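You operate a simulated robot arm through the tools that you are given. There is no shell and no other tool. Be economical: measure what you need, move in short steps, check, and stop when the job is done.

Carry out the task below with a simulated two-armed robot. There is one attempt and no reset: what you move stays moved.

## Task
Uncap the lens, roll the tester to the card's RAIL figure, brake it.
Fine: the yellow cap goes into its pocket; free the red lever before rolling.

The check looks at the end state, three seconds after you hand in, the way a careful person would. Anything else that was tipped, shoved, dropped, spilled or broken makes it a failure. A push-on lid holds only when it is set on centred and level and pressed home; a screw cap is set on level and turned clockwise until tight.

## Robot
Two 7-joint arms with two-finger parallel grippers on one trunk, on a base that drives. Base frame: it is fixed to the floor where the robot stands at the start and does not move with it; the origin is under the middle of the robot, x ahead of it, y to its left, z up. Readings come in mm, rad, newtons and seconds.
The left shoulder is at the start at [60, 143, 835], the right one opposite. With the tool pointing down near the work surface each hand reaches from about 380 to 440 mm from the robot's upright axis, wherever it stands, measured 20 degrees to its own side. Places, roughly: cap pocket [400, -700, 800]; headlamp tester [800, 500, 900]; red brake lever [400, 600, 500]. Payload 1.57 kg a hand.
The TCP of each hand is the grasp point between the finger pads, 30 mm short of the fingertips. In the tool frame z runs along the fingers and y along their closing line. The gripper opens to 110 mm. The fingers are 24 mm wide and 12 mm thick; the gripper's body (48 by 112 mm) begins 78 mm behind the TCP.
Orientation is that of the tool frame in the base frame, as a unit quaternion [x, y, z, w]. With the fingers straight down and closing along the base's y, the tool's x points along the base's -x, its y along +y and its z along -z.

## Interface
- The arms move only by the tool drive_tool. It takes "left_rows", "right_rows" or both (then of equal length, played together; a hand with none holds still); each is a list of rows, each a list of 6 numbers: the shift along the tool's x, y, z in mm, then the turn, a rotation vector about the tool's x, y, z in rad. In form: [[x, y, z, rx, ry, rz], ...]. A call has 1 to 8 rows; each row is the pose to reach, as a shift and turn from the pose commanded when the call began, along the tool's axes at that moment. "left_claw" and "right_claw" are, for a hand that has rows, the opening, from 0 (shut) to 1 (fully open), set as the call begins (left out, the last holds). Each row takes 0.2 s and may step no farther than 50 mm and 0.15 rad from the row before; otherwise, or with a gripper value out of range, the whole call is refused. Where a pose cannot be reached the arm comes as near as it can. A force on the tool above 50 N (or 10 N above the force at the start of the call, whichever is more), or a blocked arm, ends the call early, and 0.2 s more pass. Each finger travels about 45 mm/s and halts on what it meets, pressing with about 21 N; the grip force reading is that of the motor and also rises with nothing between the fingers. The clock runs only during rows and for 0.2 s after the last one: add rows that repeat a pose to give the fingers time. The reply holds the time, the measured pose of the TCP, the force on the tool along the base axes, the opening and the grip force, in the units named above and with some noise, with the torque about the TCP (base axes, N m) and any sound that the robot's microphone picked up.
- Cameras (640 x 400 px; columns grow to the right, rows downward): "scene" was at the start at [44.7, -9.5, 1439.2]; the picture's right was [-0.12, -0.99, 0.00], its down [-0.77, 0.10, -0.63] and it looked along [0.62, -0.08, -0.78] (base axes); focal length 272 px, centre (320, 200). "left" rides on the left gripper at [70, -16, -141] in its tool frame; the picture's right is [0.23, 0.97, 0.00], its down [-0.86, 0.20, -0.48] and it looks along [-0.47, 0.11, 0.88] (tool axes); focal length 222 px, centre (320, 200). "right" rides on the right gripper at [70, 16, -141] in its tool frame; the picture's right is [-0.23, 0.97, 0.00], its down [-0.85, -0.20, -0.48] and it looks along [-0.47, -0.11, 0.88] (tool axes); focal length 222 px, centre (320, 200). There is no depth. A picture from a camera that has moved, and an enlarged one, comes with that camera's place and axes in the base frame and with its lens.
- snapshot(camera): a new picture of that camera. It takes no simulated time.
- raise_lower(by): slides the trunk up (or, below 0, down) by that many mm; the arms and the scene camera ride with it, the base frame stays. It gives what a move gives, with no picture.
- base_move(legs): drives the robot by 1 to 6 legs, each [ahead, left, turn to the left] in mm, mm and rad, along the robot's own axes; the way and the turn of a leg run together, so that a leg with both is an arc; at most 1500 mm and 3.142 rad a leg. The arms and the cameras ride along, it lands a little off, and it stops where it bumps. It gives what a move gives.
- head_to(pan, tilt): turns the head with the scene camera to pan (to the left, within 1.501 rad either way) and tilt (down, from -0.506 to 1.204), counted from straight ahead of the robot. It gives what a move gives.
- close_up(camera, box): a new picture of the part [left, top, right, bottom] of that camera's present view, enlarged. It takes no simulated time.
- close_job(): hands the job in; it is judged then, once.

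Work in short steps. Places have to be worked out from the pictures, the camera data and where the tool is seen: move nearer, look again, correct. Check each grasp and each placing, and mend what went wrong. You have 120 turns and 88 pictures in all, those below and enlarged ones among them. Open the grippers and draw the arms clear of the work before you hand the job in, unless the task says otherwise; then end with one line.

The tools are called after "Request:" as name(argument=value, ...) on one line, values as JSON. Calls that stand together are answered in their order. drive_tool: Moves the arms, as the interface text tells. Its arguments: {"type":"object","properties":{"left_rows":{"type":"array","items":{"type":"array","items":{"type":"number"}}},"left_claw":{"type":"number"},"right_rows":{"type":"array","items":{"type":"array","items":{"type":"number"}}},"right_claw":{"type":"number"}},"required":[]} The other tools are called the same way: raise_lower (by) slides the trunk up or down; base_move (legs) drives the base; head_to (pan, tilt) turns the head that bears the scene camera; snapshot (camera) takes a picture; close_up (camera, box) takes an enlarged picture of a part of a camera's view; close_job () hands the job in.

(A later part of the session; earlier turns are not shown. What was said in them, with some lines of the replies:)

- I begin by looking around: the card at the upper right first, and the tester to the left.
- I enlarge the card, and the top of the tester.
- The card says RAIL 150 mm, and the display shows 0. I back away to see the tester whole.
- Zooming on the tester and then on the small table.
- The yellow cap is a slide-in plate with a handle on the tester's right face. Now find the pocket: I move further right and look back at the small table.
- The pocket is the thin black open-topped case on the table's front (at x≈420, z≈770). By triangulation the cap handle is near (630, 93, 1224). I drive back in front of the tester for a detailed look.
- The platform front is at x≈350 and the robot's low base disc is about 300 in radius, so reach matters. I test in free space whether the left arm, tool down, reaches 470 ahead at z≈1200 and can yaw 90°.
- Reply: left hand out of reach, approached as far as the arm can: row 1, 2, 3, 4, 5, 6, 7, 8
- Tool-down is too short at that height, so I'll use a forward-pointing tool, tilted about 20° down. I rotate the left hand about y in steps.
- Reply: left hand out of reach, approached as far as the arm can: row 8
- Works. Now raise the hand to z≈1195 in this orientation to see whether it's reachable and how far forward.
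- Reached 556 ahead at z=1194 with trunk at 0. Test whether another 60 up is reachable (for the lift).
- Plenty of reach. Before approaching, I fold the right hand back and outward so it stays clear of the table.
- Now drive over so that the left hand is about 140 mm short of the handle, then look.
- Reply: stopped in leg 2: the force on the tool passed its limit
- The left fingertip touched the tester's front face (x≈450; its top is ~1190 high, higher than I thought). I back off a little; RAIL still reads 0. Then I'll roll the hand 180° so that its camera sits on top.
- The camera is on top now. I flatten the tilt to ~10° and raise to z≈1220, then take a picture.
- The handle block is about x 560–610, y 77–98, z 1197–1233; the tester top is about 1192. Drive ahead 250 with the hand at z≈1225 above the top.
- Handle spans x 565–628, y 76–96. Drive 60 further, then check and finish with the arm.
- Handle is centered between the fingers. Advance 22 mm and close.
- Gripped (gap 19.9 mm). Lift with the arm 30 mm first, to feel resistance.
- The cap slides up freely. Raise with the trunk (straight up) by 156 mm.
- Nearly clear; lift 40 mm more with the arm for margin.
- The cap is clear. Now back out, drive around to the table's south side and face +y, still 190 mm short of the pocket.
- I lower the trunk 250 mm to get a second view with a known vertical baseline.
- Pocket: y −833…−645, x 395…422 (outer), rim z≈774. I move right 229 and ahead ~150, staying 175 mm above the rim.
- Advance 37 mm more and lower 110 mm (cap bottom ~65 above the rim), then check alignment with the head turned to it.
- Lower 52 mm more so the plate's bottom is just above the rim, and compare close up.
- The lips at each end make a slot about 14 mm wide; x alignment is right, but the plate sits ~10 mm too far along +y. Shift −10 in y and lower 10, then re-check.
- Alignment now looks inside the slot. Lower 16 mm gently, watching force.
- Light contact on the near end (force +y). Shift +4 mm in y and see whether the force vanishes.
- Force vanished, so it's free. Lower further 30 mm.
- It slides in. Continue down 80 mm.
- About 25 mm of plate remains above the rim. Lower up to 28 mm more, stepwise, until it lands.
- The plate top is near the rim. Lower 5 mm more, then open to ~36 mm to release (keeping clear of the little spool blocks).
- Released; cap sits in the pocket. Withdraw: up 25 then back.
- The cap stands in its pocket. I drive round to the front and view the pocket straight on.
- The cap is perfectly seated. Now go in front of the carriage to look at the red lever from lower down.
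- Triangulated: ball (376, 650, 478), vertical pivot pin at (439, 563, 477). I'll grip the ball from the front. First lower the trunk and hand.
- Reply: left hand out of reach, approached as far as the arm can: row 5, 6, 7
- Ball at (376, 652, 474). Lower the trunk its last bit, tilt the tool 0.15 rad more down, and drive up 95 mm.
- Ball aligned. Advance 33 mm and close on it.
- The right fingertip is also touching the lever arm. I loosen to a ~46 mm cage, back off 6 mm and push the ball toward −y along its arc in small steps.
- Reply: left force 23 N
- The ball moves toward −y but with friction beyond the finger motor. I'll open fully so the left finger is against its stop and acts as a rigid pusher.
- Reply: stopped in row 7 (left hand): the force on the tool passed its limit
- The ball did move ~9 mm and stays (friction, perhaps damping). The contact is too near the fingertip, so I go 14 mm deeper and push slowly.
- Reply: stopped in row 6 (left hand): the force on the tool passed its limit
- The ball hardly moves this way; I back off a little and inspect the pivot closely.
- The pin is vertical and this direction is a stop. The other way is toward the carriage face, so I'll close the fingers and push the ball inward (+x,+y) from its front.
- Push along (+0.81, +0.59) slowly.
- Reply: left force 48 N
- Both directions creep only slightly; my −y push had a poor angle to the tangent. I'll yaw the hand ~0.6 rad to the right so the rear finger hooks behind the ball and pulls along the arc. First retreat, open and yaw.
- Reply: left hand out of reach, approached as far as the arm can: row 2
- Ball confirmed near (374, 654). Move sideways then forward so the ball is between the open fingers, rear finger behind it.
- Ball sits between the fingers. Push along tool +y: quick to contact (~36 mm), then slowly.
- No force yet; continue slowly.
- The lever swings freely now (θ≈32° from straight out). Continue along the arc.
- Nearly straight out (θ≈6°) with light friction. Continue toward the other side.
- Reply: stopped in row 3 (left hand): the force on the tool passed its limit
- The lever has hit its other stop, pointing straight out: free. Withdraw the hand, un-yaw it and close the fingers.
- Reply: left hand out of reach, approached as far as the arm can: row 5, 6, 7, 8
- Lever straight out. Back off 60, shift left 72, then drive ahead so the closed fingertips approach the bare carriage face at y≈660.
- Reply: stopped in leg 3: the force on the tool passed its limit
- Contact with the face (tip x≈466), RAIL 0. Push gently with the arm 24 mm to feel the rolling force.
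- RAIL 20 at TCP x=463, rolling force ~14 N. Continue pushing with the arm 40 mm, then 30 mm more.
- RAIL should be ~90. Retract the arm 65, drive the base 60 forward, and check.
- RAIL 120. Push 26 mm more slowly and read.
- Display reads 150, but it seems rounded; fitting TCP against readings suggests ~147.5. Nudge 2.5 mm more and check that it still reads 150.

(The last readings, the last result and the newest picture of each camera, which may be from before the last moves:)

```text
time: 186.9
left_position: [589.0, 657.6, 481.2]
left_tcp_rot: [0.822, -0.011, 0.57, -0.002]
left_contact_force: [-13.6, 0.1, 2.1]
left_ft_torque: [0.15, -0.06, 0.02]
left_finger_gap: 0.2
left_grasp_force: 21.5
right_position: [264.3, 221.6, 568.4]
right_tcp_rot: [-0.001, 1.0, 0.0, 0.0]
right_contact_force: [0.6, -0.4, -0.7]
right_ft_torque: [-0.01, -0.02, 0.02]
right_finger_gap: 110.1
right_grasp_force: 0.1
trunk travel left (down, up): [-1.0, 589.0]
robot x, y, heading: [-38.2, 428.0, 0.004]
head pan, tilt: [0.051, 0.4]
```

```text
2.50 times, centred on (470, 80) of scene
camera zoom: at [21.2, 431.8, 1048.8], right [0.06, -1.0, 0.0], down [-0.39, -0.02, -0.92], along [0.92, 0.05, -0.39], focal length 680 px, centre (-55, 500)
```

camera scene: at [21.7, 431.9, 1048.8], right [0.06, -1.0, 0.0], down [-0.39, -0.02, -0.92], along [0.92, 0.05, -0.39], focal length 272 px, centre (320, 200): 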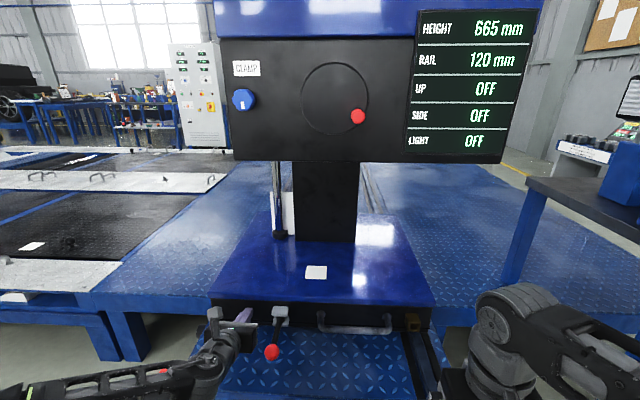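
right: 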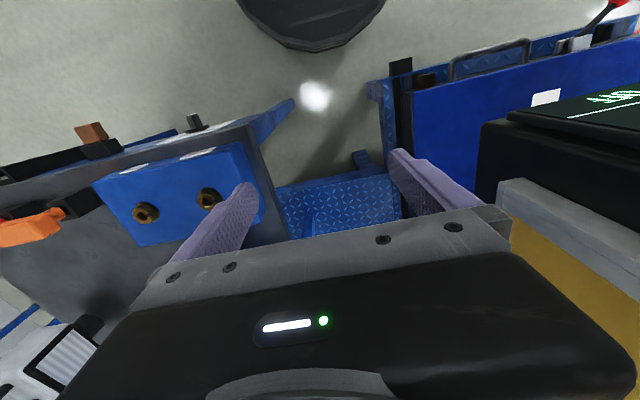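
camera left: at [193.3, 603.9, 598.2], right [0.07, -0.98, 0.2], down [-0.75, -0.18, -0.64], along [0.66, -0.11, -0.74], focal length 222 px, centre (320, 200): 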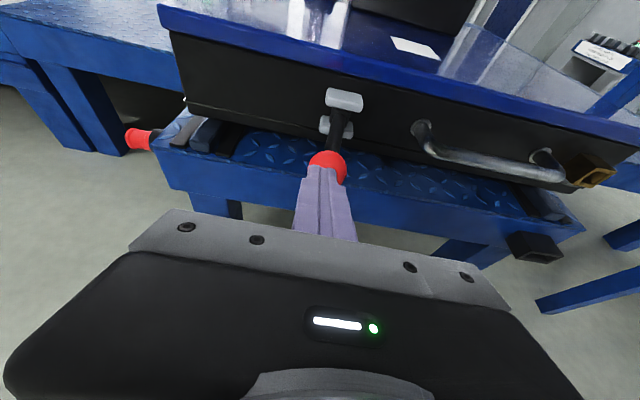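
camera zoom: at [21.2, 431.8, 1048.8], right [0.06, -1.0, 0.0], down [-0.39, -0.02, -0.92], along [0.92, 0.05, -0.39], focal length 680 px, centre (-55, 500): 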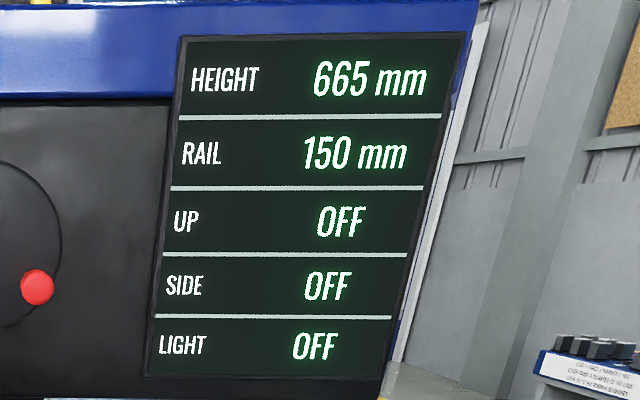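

RAIL 150. Now back off, open the hand, and shift so the right finger will be on the −y side of the lever ball.

Request:
base_move(legs=[[-195, 0, 0], [0, -56, -0.004]])

Request:
drive_tool(left_rows=[[0, 0, 0, 0, 0, 0], [0, 0, 0, 0, 0, 0], [0, 0, 0, 0, 0, 0], [0, 0, 0, 0, 0, 0], [0, 0, 0, 0, 0, 0], [0, 0, 0, 0, 0, 0], [0, 0, 0, 0, 0, 0]], left_claw=1)

Request:
snapshot(camera="left")

```text
time: 189.1
left_position: [396.4, 601.2, 481.6]
left_tcp_rot: [0.821, -0.012, 0.571, 0.0]
left_contact_force: [-0.1, 0.8, -0.8]
left_ft_torque: [0.01, 0.02, 0.0]
left_finger_gap: 0.0
left_grasp_force: 21.1
right_position: [70.8, 164.3, 567.9]
right_tcp_rot: [0.0, 1.0, 0.001, 0.0]
right_contact_force: [0.1, -0.2, -0.9]
right_ft_torque: [-0.03, 0.01, -0.01]
right_finger_gap: 110.0
right_grasp_force: 0.0
trunk travel left (down, up): [-1.0, 589.0]
robot x, y, heading: [-233.7, 371.7, 0.001]
head pan, tilt: [0.051, 0.4]
```

```text
time: 190.7
left_position: [395.9, 600.5, 481.2]
left_tcp_rot: [0.821, -0.012, 0.57, 0.0]
left_contact_force: [0.3, 0.2, 0.1]
left_ft_torque: [-0.03, -0.02, -0.03]
left_finger_gap: 110.0
left_grasp_force: 0.1
right_position: [70.8, 165.0, 567.9]
right_tcp_rot: [0.0, 1.0, 0.001, 0.001]
right_contact_force: [0.0, 0.5, 1.1]
right_ft_torque: [0.03, -0.01, 0.06]
right_finger_gap: 110.1
right_grasp_force: 0.1
trunk travel left (down, up): [-1.0, 589.0]
robot x, y, heading: [-235.8, 371.9, 0.003]
head pan, tilt: [0.051, 0.4]
```

```text
8 pictures are left
camera left: at [288.6, 616.5, 594.9], right [0.06, -0.98, 0.2], down [-0.75, -0.18, -0.64], along [0.66, -0.11, -0.75], focal length 222 px, centre (320, 200)
```

left: 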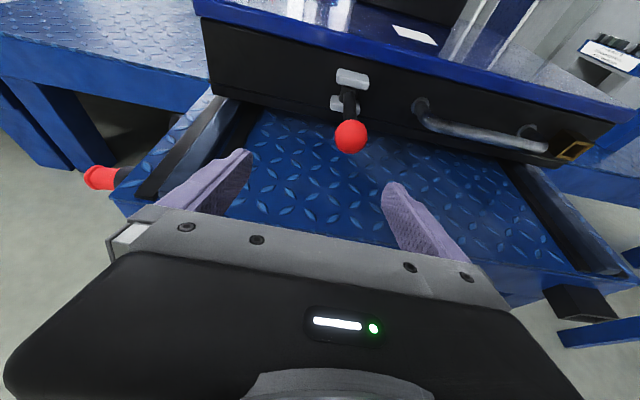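

Ball at (484, 573), between the fingers' lines. Retract the arm 60 for reach reserve, then drive ahead 140 so the ball is just beyond the TCP.

Request:
drive_tool(left_rows=[[-10, 0, -28, 0, 0, 0], [-20.5, 0, -56.4, 0, 0, 0], [-20.5, 0, -56.4, 0, 0, 0]])

Request:
base_move(legs=[[137, 0, 0]])

Request:
snapshot(camera="left")

```text
time: 191.5
left_position: [334.1, 601.6, 482.2]
left_tcp_rot: [0.821, -0.012, 0.57, -0.001]
left_contact_force: [0.4, 0.0, -0.2]
left_ft_torque: [-0.01, -0.01, 0.02]
left_finger_gap: 110.1
left_grasp_force: 0.1
right_position: [71.7, 164.7, 566.5]
right_tcp_rot: [0.0, 1.0, 0.001, 0.001]
right_contact_force: [0.5, 0.1, -0.1]
right_ft_torque: [0.01, 0.05, -0.01]
right_finger_gap: 110.2
right_grasp_force: 0.2
trunk travel left (down, up): [-1.0, 589.0]
robot x, y, heading: [-231.5, 369.7, 0.003]
head pan, tilt: [0.051, 0.4]
```

```text
time: 192.8
left_position: [471.2, 601.4, 483.8]
left_tcp_rot: [0.822, -0.012, 0.57, 0.0]
left_contact_force: [-1.0, 0.6, 0.3]
left_ft_torque: [0.02, 0.01, 0.0]
left_finger_gap: 110.1
left_grasp_force: 0.1
right_position: [204.7, 164.4, 567.4]
right_tcp_rot: [-0.001, 1.0, 0.0, -0.001]
right_contact_force: [-0.3, 0.5, -0.2]
right_ft_torque: [0.01, 0.02, 0.0]
right_finger_gap: 109.9
right_grasp_force: 0.1
trunk travel left (down, up): [-1.0, 589.0]
robot x, y, heading: [-96.4, 371.5, 0.004]
head pan, tilt: [0.051, 0.4]
```

```text
7 pictures are left
camera left: at [362.9, 617.2, 597.0], right [0.06, -0.98, 0.2], down [-0.75, -0.18, -0.64], along [0.66, -0.11, -0.75], focal length 222 px, centre (320, 200)
```

left: 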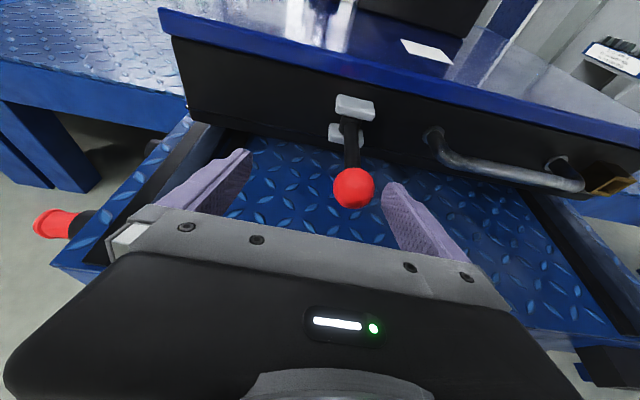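

Push the ball +y along its arc, slowly (first 48 mm).

Request:
drive_tool(left_rows=[[0, -6, 0, 0, 0, 0], [0, -12, 0, 0, 0, 0], [0.3, -18, 0.9, 0, 0, 0], [0.7, -24, 1.9, 0, 0, 0], [1.4, -30, 3.8, 0, 0, 0], [2, -36, 5.6, 0, 0, 0], [2.7, -42, 7.5, 0, 0, 0], [3.8, -48, 10.3, 0, 0, 0]])

Request:
drive_tool(left_rows=[[1, -4, 2.8, 0, 0, 0], [2, -8, 5.6, 0, 0, 0], [3, -12, 8.5, 0, 0, 0], [4.4, -16, 12, 0, 0, 0], [5.8, -20, 16, 0, 0, 0], [7.2, -24, 20, 0, 0, 0], [8.5, -27, 23, 0, 0, 0]])

Request:
snapshot(camera="left")

```text
time: 194.6
left_position: [482.5, 650.1, 483.8]
left_tcp_rot: [0.822, -0.011, 0.57, -0.002]
left_contact_force: [-0.1, -0.8, -0.4]
left_ft_torque: [-0.04, -0.01, -0.06]
left_finger_gap: 110.1
left_grasp_force: 0.0
right_position: [206.2, 165.2, 565.4]
right_tcp_rot: [0.0, 1.0, 0.001, 0.0]
right_contact_force: [-0.7, -0.2, -0.5]
right_ft_torque: [-0.04, 0.03, -0.01]
right_finger_gap: 109.9
right_grasp_force: 0.0
trunk travel left (down, up): [-1.0, 589.0]
robot x, y, heading: [-99.8, 369.5, 0.004]
head pan, tilt: [0.051, 0.4]
```

```text
time: 196.2
left_position: [507.2, 675.5, 483.6]
left_tcp_rot: [0.822, -0.011, 0.57, -0.001]
left_contact_force: [-0.4, -0.2, 0.4]
left_ft_torque: [-0.02, -0.02, 0.01]
left_finger_gap: 110.0
left_grasp_force: 0.1
right_position: [207.2, 164.9, 566.3]
right_tcp_rot: [0.0, 1.0, 0.001, 0.0]
right_contact_force: [1.2, -0.8, -0.3]
right_ft_torque: [-0.02, -0.03, -0.02]
right_finger_gap: 110.0
right_grasp_force: 0.2
trunk travel left (down, up): [-1.0, 589.0]
robot x, y, heading: [-99.4, 368.6, 0.002]
head pan, tilt: [0.051, 0.4]
```

```text
6 pictures are left
camera left: at [399.6, 692.0, 597.7], right [0.06, -0.98, 0.2], down [-0.75, -0.18, -0.64], along [0.66, -0.11, -0.75], focal length 222 px, centre (320, 200)
```

left: 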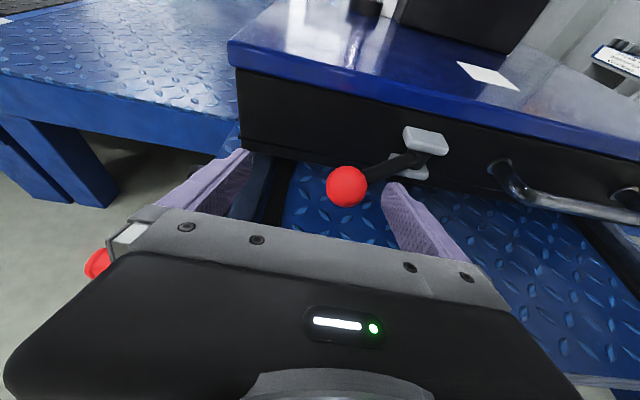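

Lever is at ~55°, where it began. Press a few mm more in +y to confirm that it's at its stop.

Request:
drive_tool(left_rows=[[0, -2, 0, 0, 0, 0], [0, -4, 0, 0, 0, 0], [0, -6, 0, 0, 0, 0], [0, -8, 0, 0, 0, 0], [0, -8, 0, 0, 0, 0]])

Request:
snapshot(camera="left")

```text
time: 197.4
left_position: [507.6, 683.7, 484.6]
left_tcp_rot: [0.822, -0.012, 0.569, -0.001]
left_contact_force: [-0.6, 0.0, 0.1]
left_ft_torque: [-0.01, 0.02, 0.02]
left_finger_gap: 110.1
left_grasp_force: 0.0
right_position: [205.4, 166.3, 566.7]
right_tcp_rot: [0.0, 1.0, 0.001, -0.001]
right_contact_force: [0.3, 1.0, 0.3]
right_ft_torque: [-0.04, 0.01, 0.02]
right_finger_gap: 110.1
right_grasp_force: 0.1
trunk travel left (down, up): [-1.0, 589.0]
robot x, y, heading: [-98.4, 372.1, 0.0]
head pan, tilt: [0.051, 0.4]
```

```text
5 pictures are left
camera left: at [400.1, 698.9, 597.6], right [0.06, -0.98, 0.2], down [-0.75, -0.18, -0.64], along [0.66, -0.11, -0.75], focal length 222 px, centre (320, 200)
```

left: 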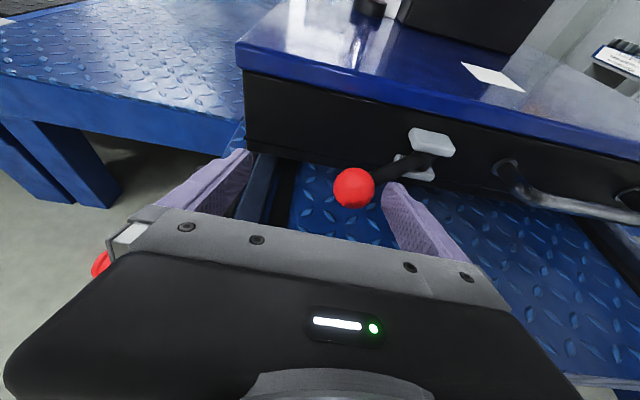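

The ball stayed at (527, 654) — same angle as the original braked stop, and the finger no longer touches it. Press on to contact to confirm the stop.

Request:
drive_tool(left_rows=[[0, -3, 0, 0, 0, 0], [0, -6, 0, 0, 0, 0], [0, -8, 0, 0, 0, 0], [0, -10, 0, 0, 0, 0], [0, -12, 0, 0, 0, 0], [0, -14, 0, 0, 0, 0], [0, -15, 0, 0, 0, 0]])

```text
time: 199.0
left_position: [508.4, 691.7, 484.7]
left_tcp_rot: [0.822, -0.018, 0.569, 0.005]
left_contact_force: [9.4, -35.5, -0.7]
left_ft_torque: [-0.48, -0.19, -0.43]
left_finger_gap: 110.0
left_grasp_force: 0.4
right_position: [205.8, 163.5, 566.3]
right_tcp_rot: [0.001, 1.0, 0.003, 0.0]
right_contact_force: [-0.5, 0.7, 0.4]
right_ft_torque: [0.04, 0.05, -0.01]
right_finger_gap: 109.7
right_grasp_force: 0.0
trunk travel left (down, up): [-1.0, 589.0]
robot x, y, heading: [-99.8, 371.4, -0.002]
head pan, tilt: [0.051, 0.4]
```

Firm stop (35 N): the brake is home. Release, back away and check the display and lever.

Request:
drive_tool(left_rows=[[0, 14, 0, 0, 0, 0], [0, 28, 0, 0, 0, 0], [0, 28, 0, 0, 0, 0]])

Request:
base_move(legs=[[-350, 0, 0]])

Request:
head_to(pan=0.05, tilt=0.25)

Request:
snapshot(camera="scene")

```text
time: 199.8
left_position: [506.5, 671.6, 482.3]
left_tcp_rot: [0.822, -0.01, 0.569, -0.002]
left_contact_force: [-0.2, 0.9, -1.0]
left_ft_torque: [0.0, -0.01, -0.02]
left_finger_gap: 109.8
left_grasp_force: 0.1
right_position: [206.5, 166.1, 567.3]
right_tcp_rot: [0.0, 1.0, 0.0, 0.0]
right_contact_force: [-0.4, 0.5, 0.3]
right_ft_torque: [0.01, -0.02, 0.0]
right_finger_gap: 110.0
right_grasp_force: 0.0
trunk travel left (down, up): [-1.0, 589.0]
robot x, y, heading: [-100.4, 372.0, 0.003]
head pan, tilt: [0.051, 0.4]
```

```text
time: 202.1
left_position: [151.6, 671.8, 482.3]
left_tcp_rot: [0.822, -0.011, 0.57, -0.002]
left_contact_force: [-0.8, 0.5, 0.7]
left_ft_torque: [-0.01, 0.0, 0.03]
left_finger_gap: 109.8
left_grasp_force: 0.0
right_position: [-147.7, 164.7, 567.2]
right_tcp_rot: [-0.002, 1.0, 0.002, 0.0]
right_contact_force: [-0.4, 0.1, 0.6]
right_ft_torque: [0.01, 0.02, 0.03]
right_finger_gap: 110.0
right_grasp_force: 0.0
trunk travel left (down, up): [-1.0, 589.0]
robot x, y, heading: [-456.2, 367.0, 0.007]
head pan, tilt: [0.051, 0.4]
```

```text
time: 202.8
left_position: [152.6, 671.7, 483.1]
left_tcp_rot: [0.822, -0.01, 0.57, -0.002]
left_contact_force: [0.4, 0.0, -0.2]
left_ft_torque: [-0.03, 0.01, 0.0]
left_finger_gap: 109.9
left_grasp_force: 0.0
right_position: [-148.0, 164.4, 567.1]
right_tcp_rot: [-0.001, 1.0, 0.001, 0.0]
right_contact_force: [-0.8, 0.1, 0.3]
right_ft_torque: [0.03, 0.0, 0.03]
right_finger_gap: 109.9
right_grasp_force: 0.0
trunk travel left (down, up): [-1.0, 589.0]
robot x, y, heading: [-450.4, 367.5, 0.009]
head pan, tilt: [0.051, 0.25]
```

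```text
4 pictures are left
camera scene: at [-390.4, 374.7, 1062.7], right [0.06, -1.0, 0.0], down [-0.25, -0.01, -0.97], along [0.97, 0.05, -0.25], focal length 272 px, centre (320, 200)
```

scene: 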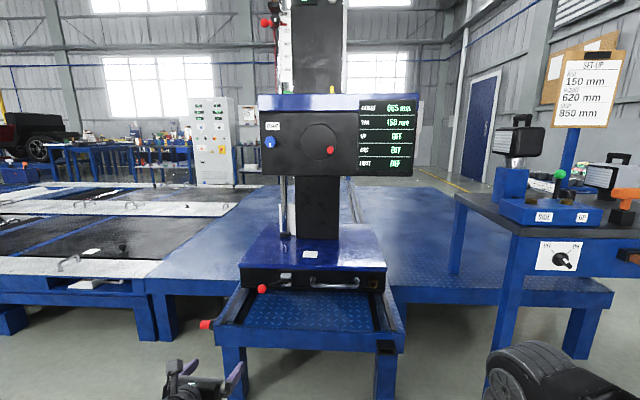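

Request:
close_up(camera="scene", box=[230, 90, 430, 310])

Request:
close_up(camera="scene", box=[350, 95, 430, 175])

```text
1.82 times, centred on (330, 200) of scene
camera zoom: at [-390.4, 374.7, 1062.7], right [0.06, -1.0, 0.0], down [-0.25, -0.01, -0.97], along [0.97, 0.05, -0.25], focal length 494 px, centre (302, 200)
```

zoom: 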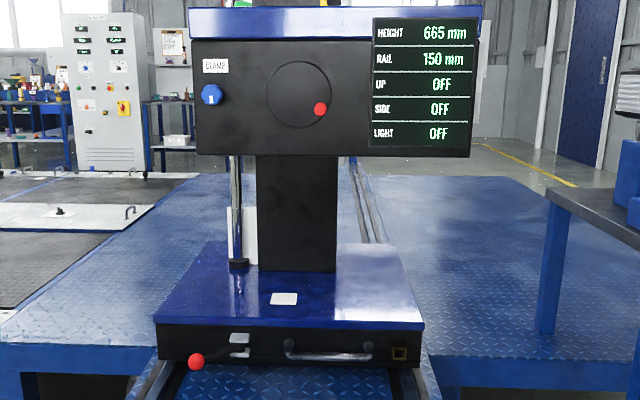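

```text
5.00 times, centred on (390, 135) of scene
camera zoom: at [-390.4, 374.7, 1062.7], right [0.06, -1.0, 0.0], down [-0.25, -0.01, -0.97], along [0.97, 0.05, -0.25], focal length 1360 px, centre (-30, 525)
```

zoom: 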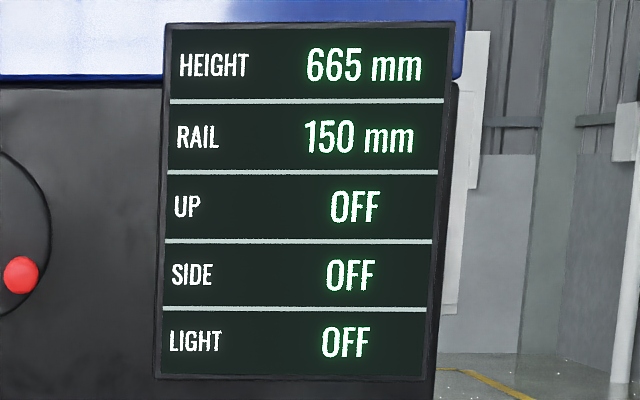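

RAIL shows 150 mm, the lever is back at its braked stop, the cap is in its pocket, and both hands are open and clear, so I hand in.

Request:
close_job()

```text
The job is handed in.
```

The lens is uncapped with the yellow cap seated in its pocket, and the tester is rolled to RAIL 150 mm (by the display) with the red brake lever back against its braked stop.
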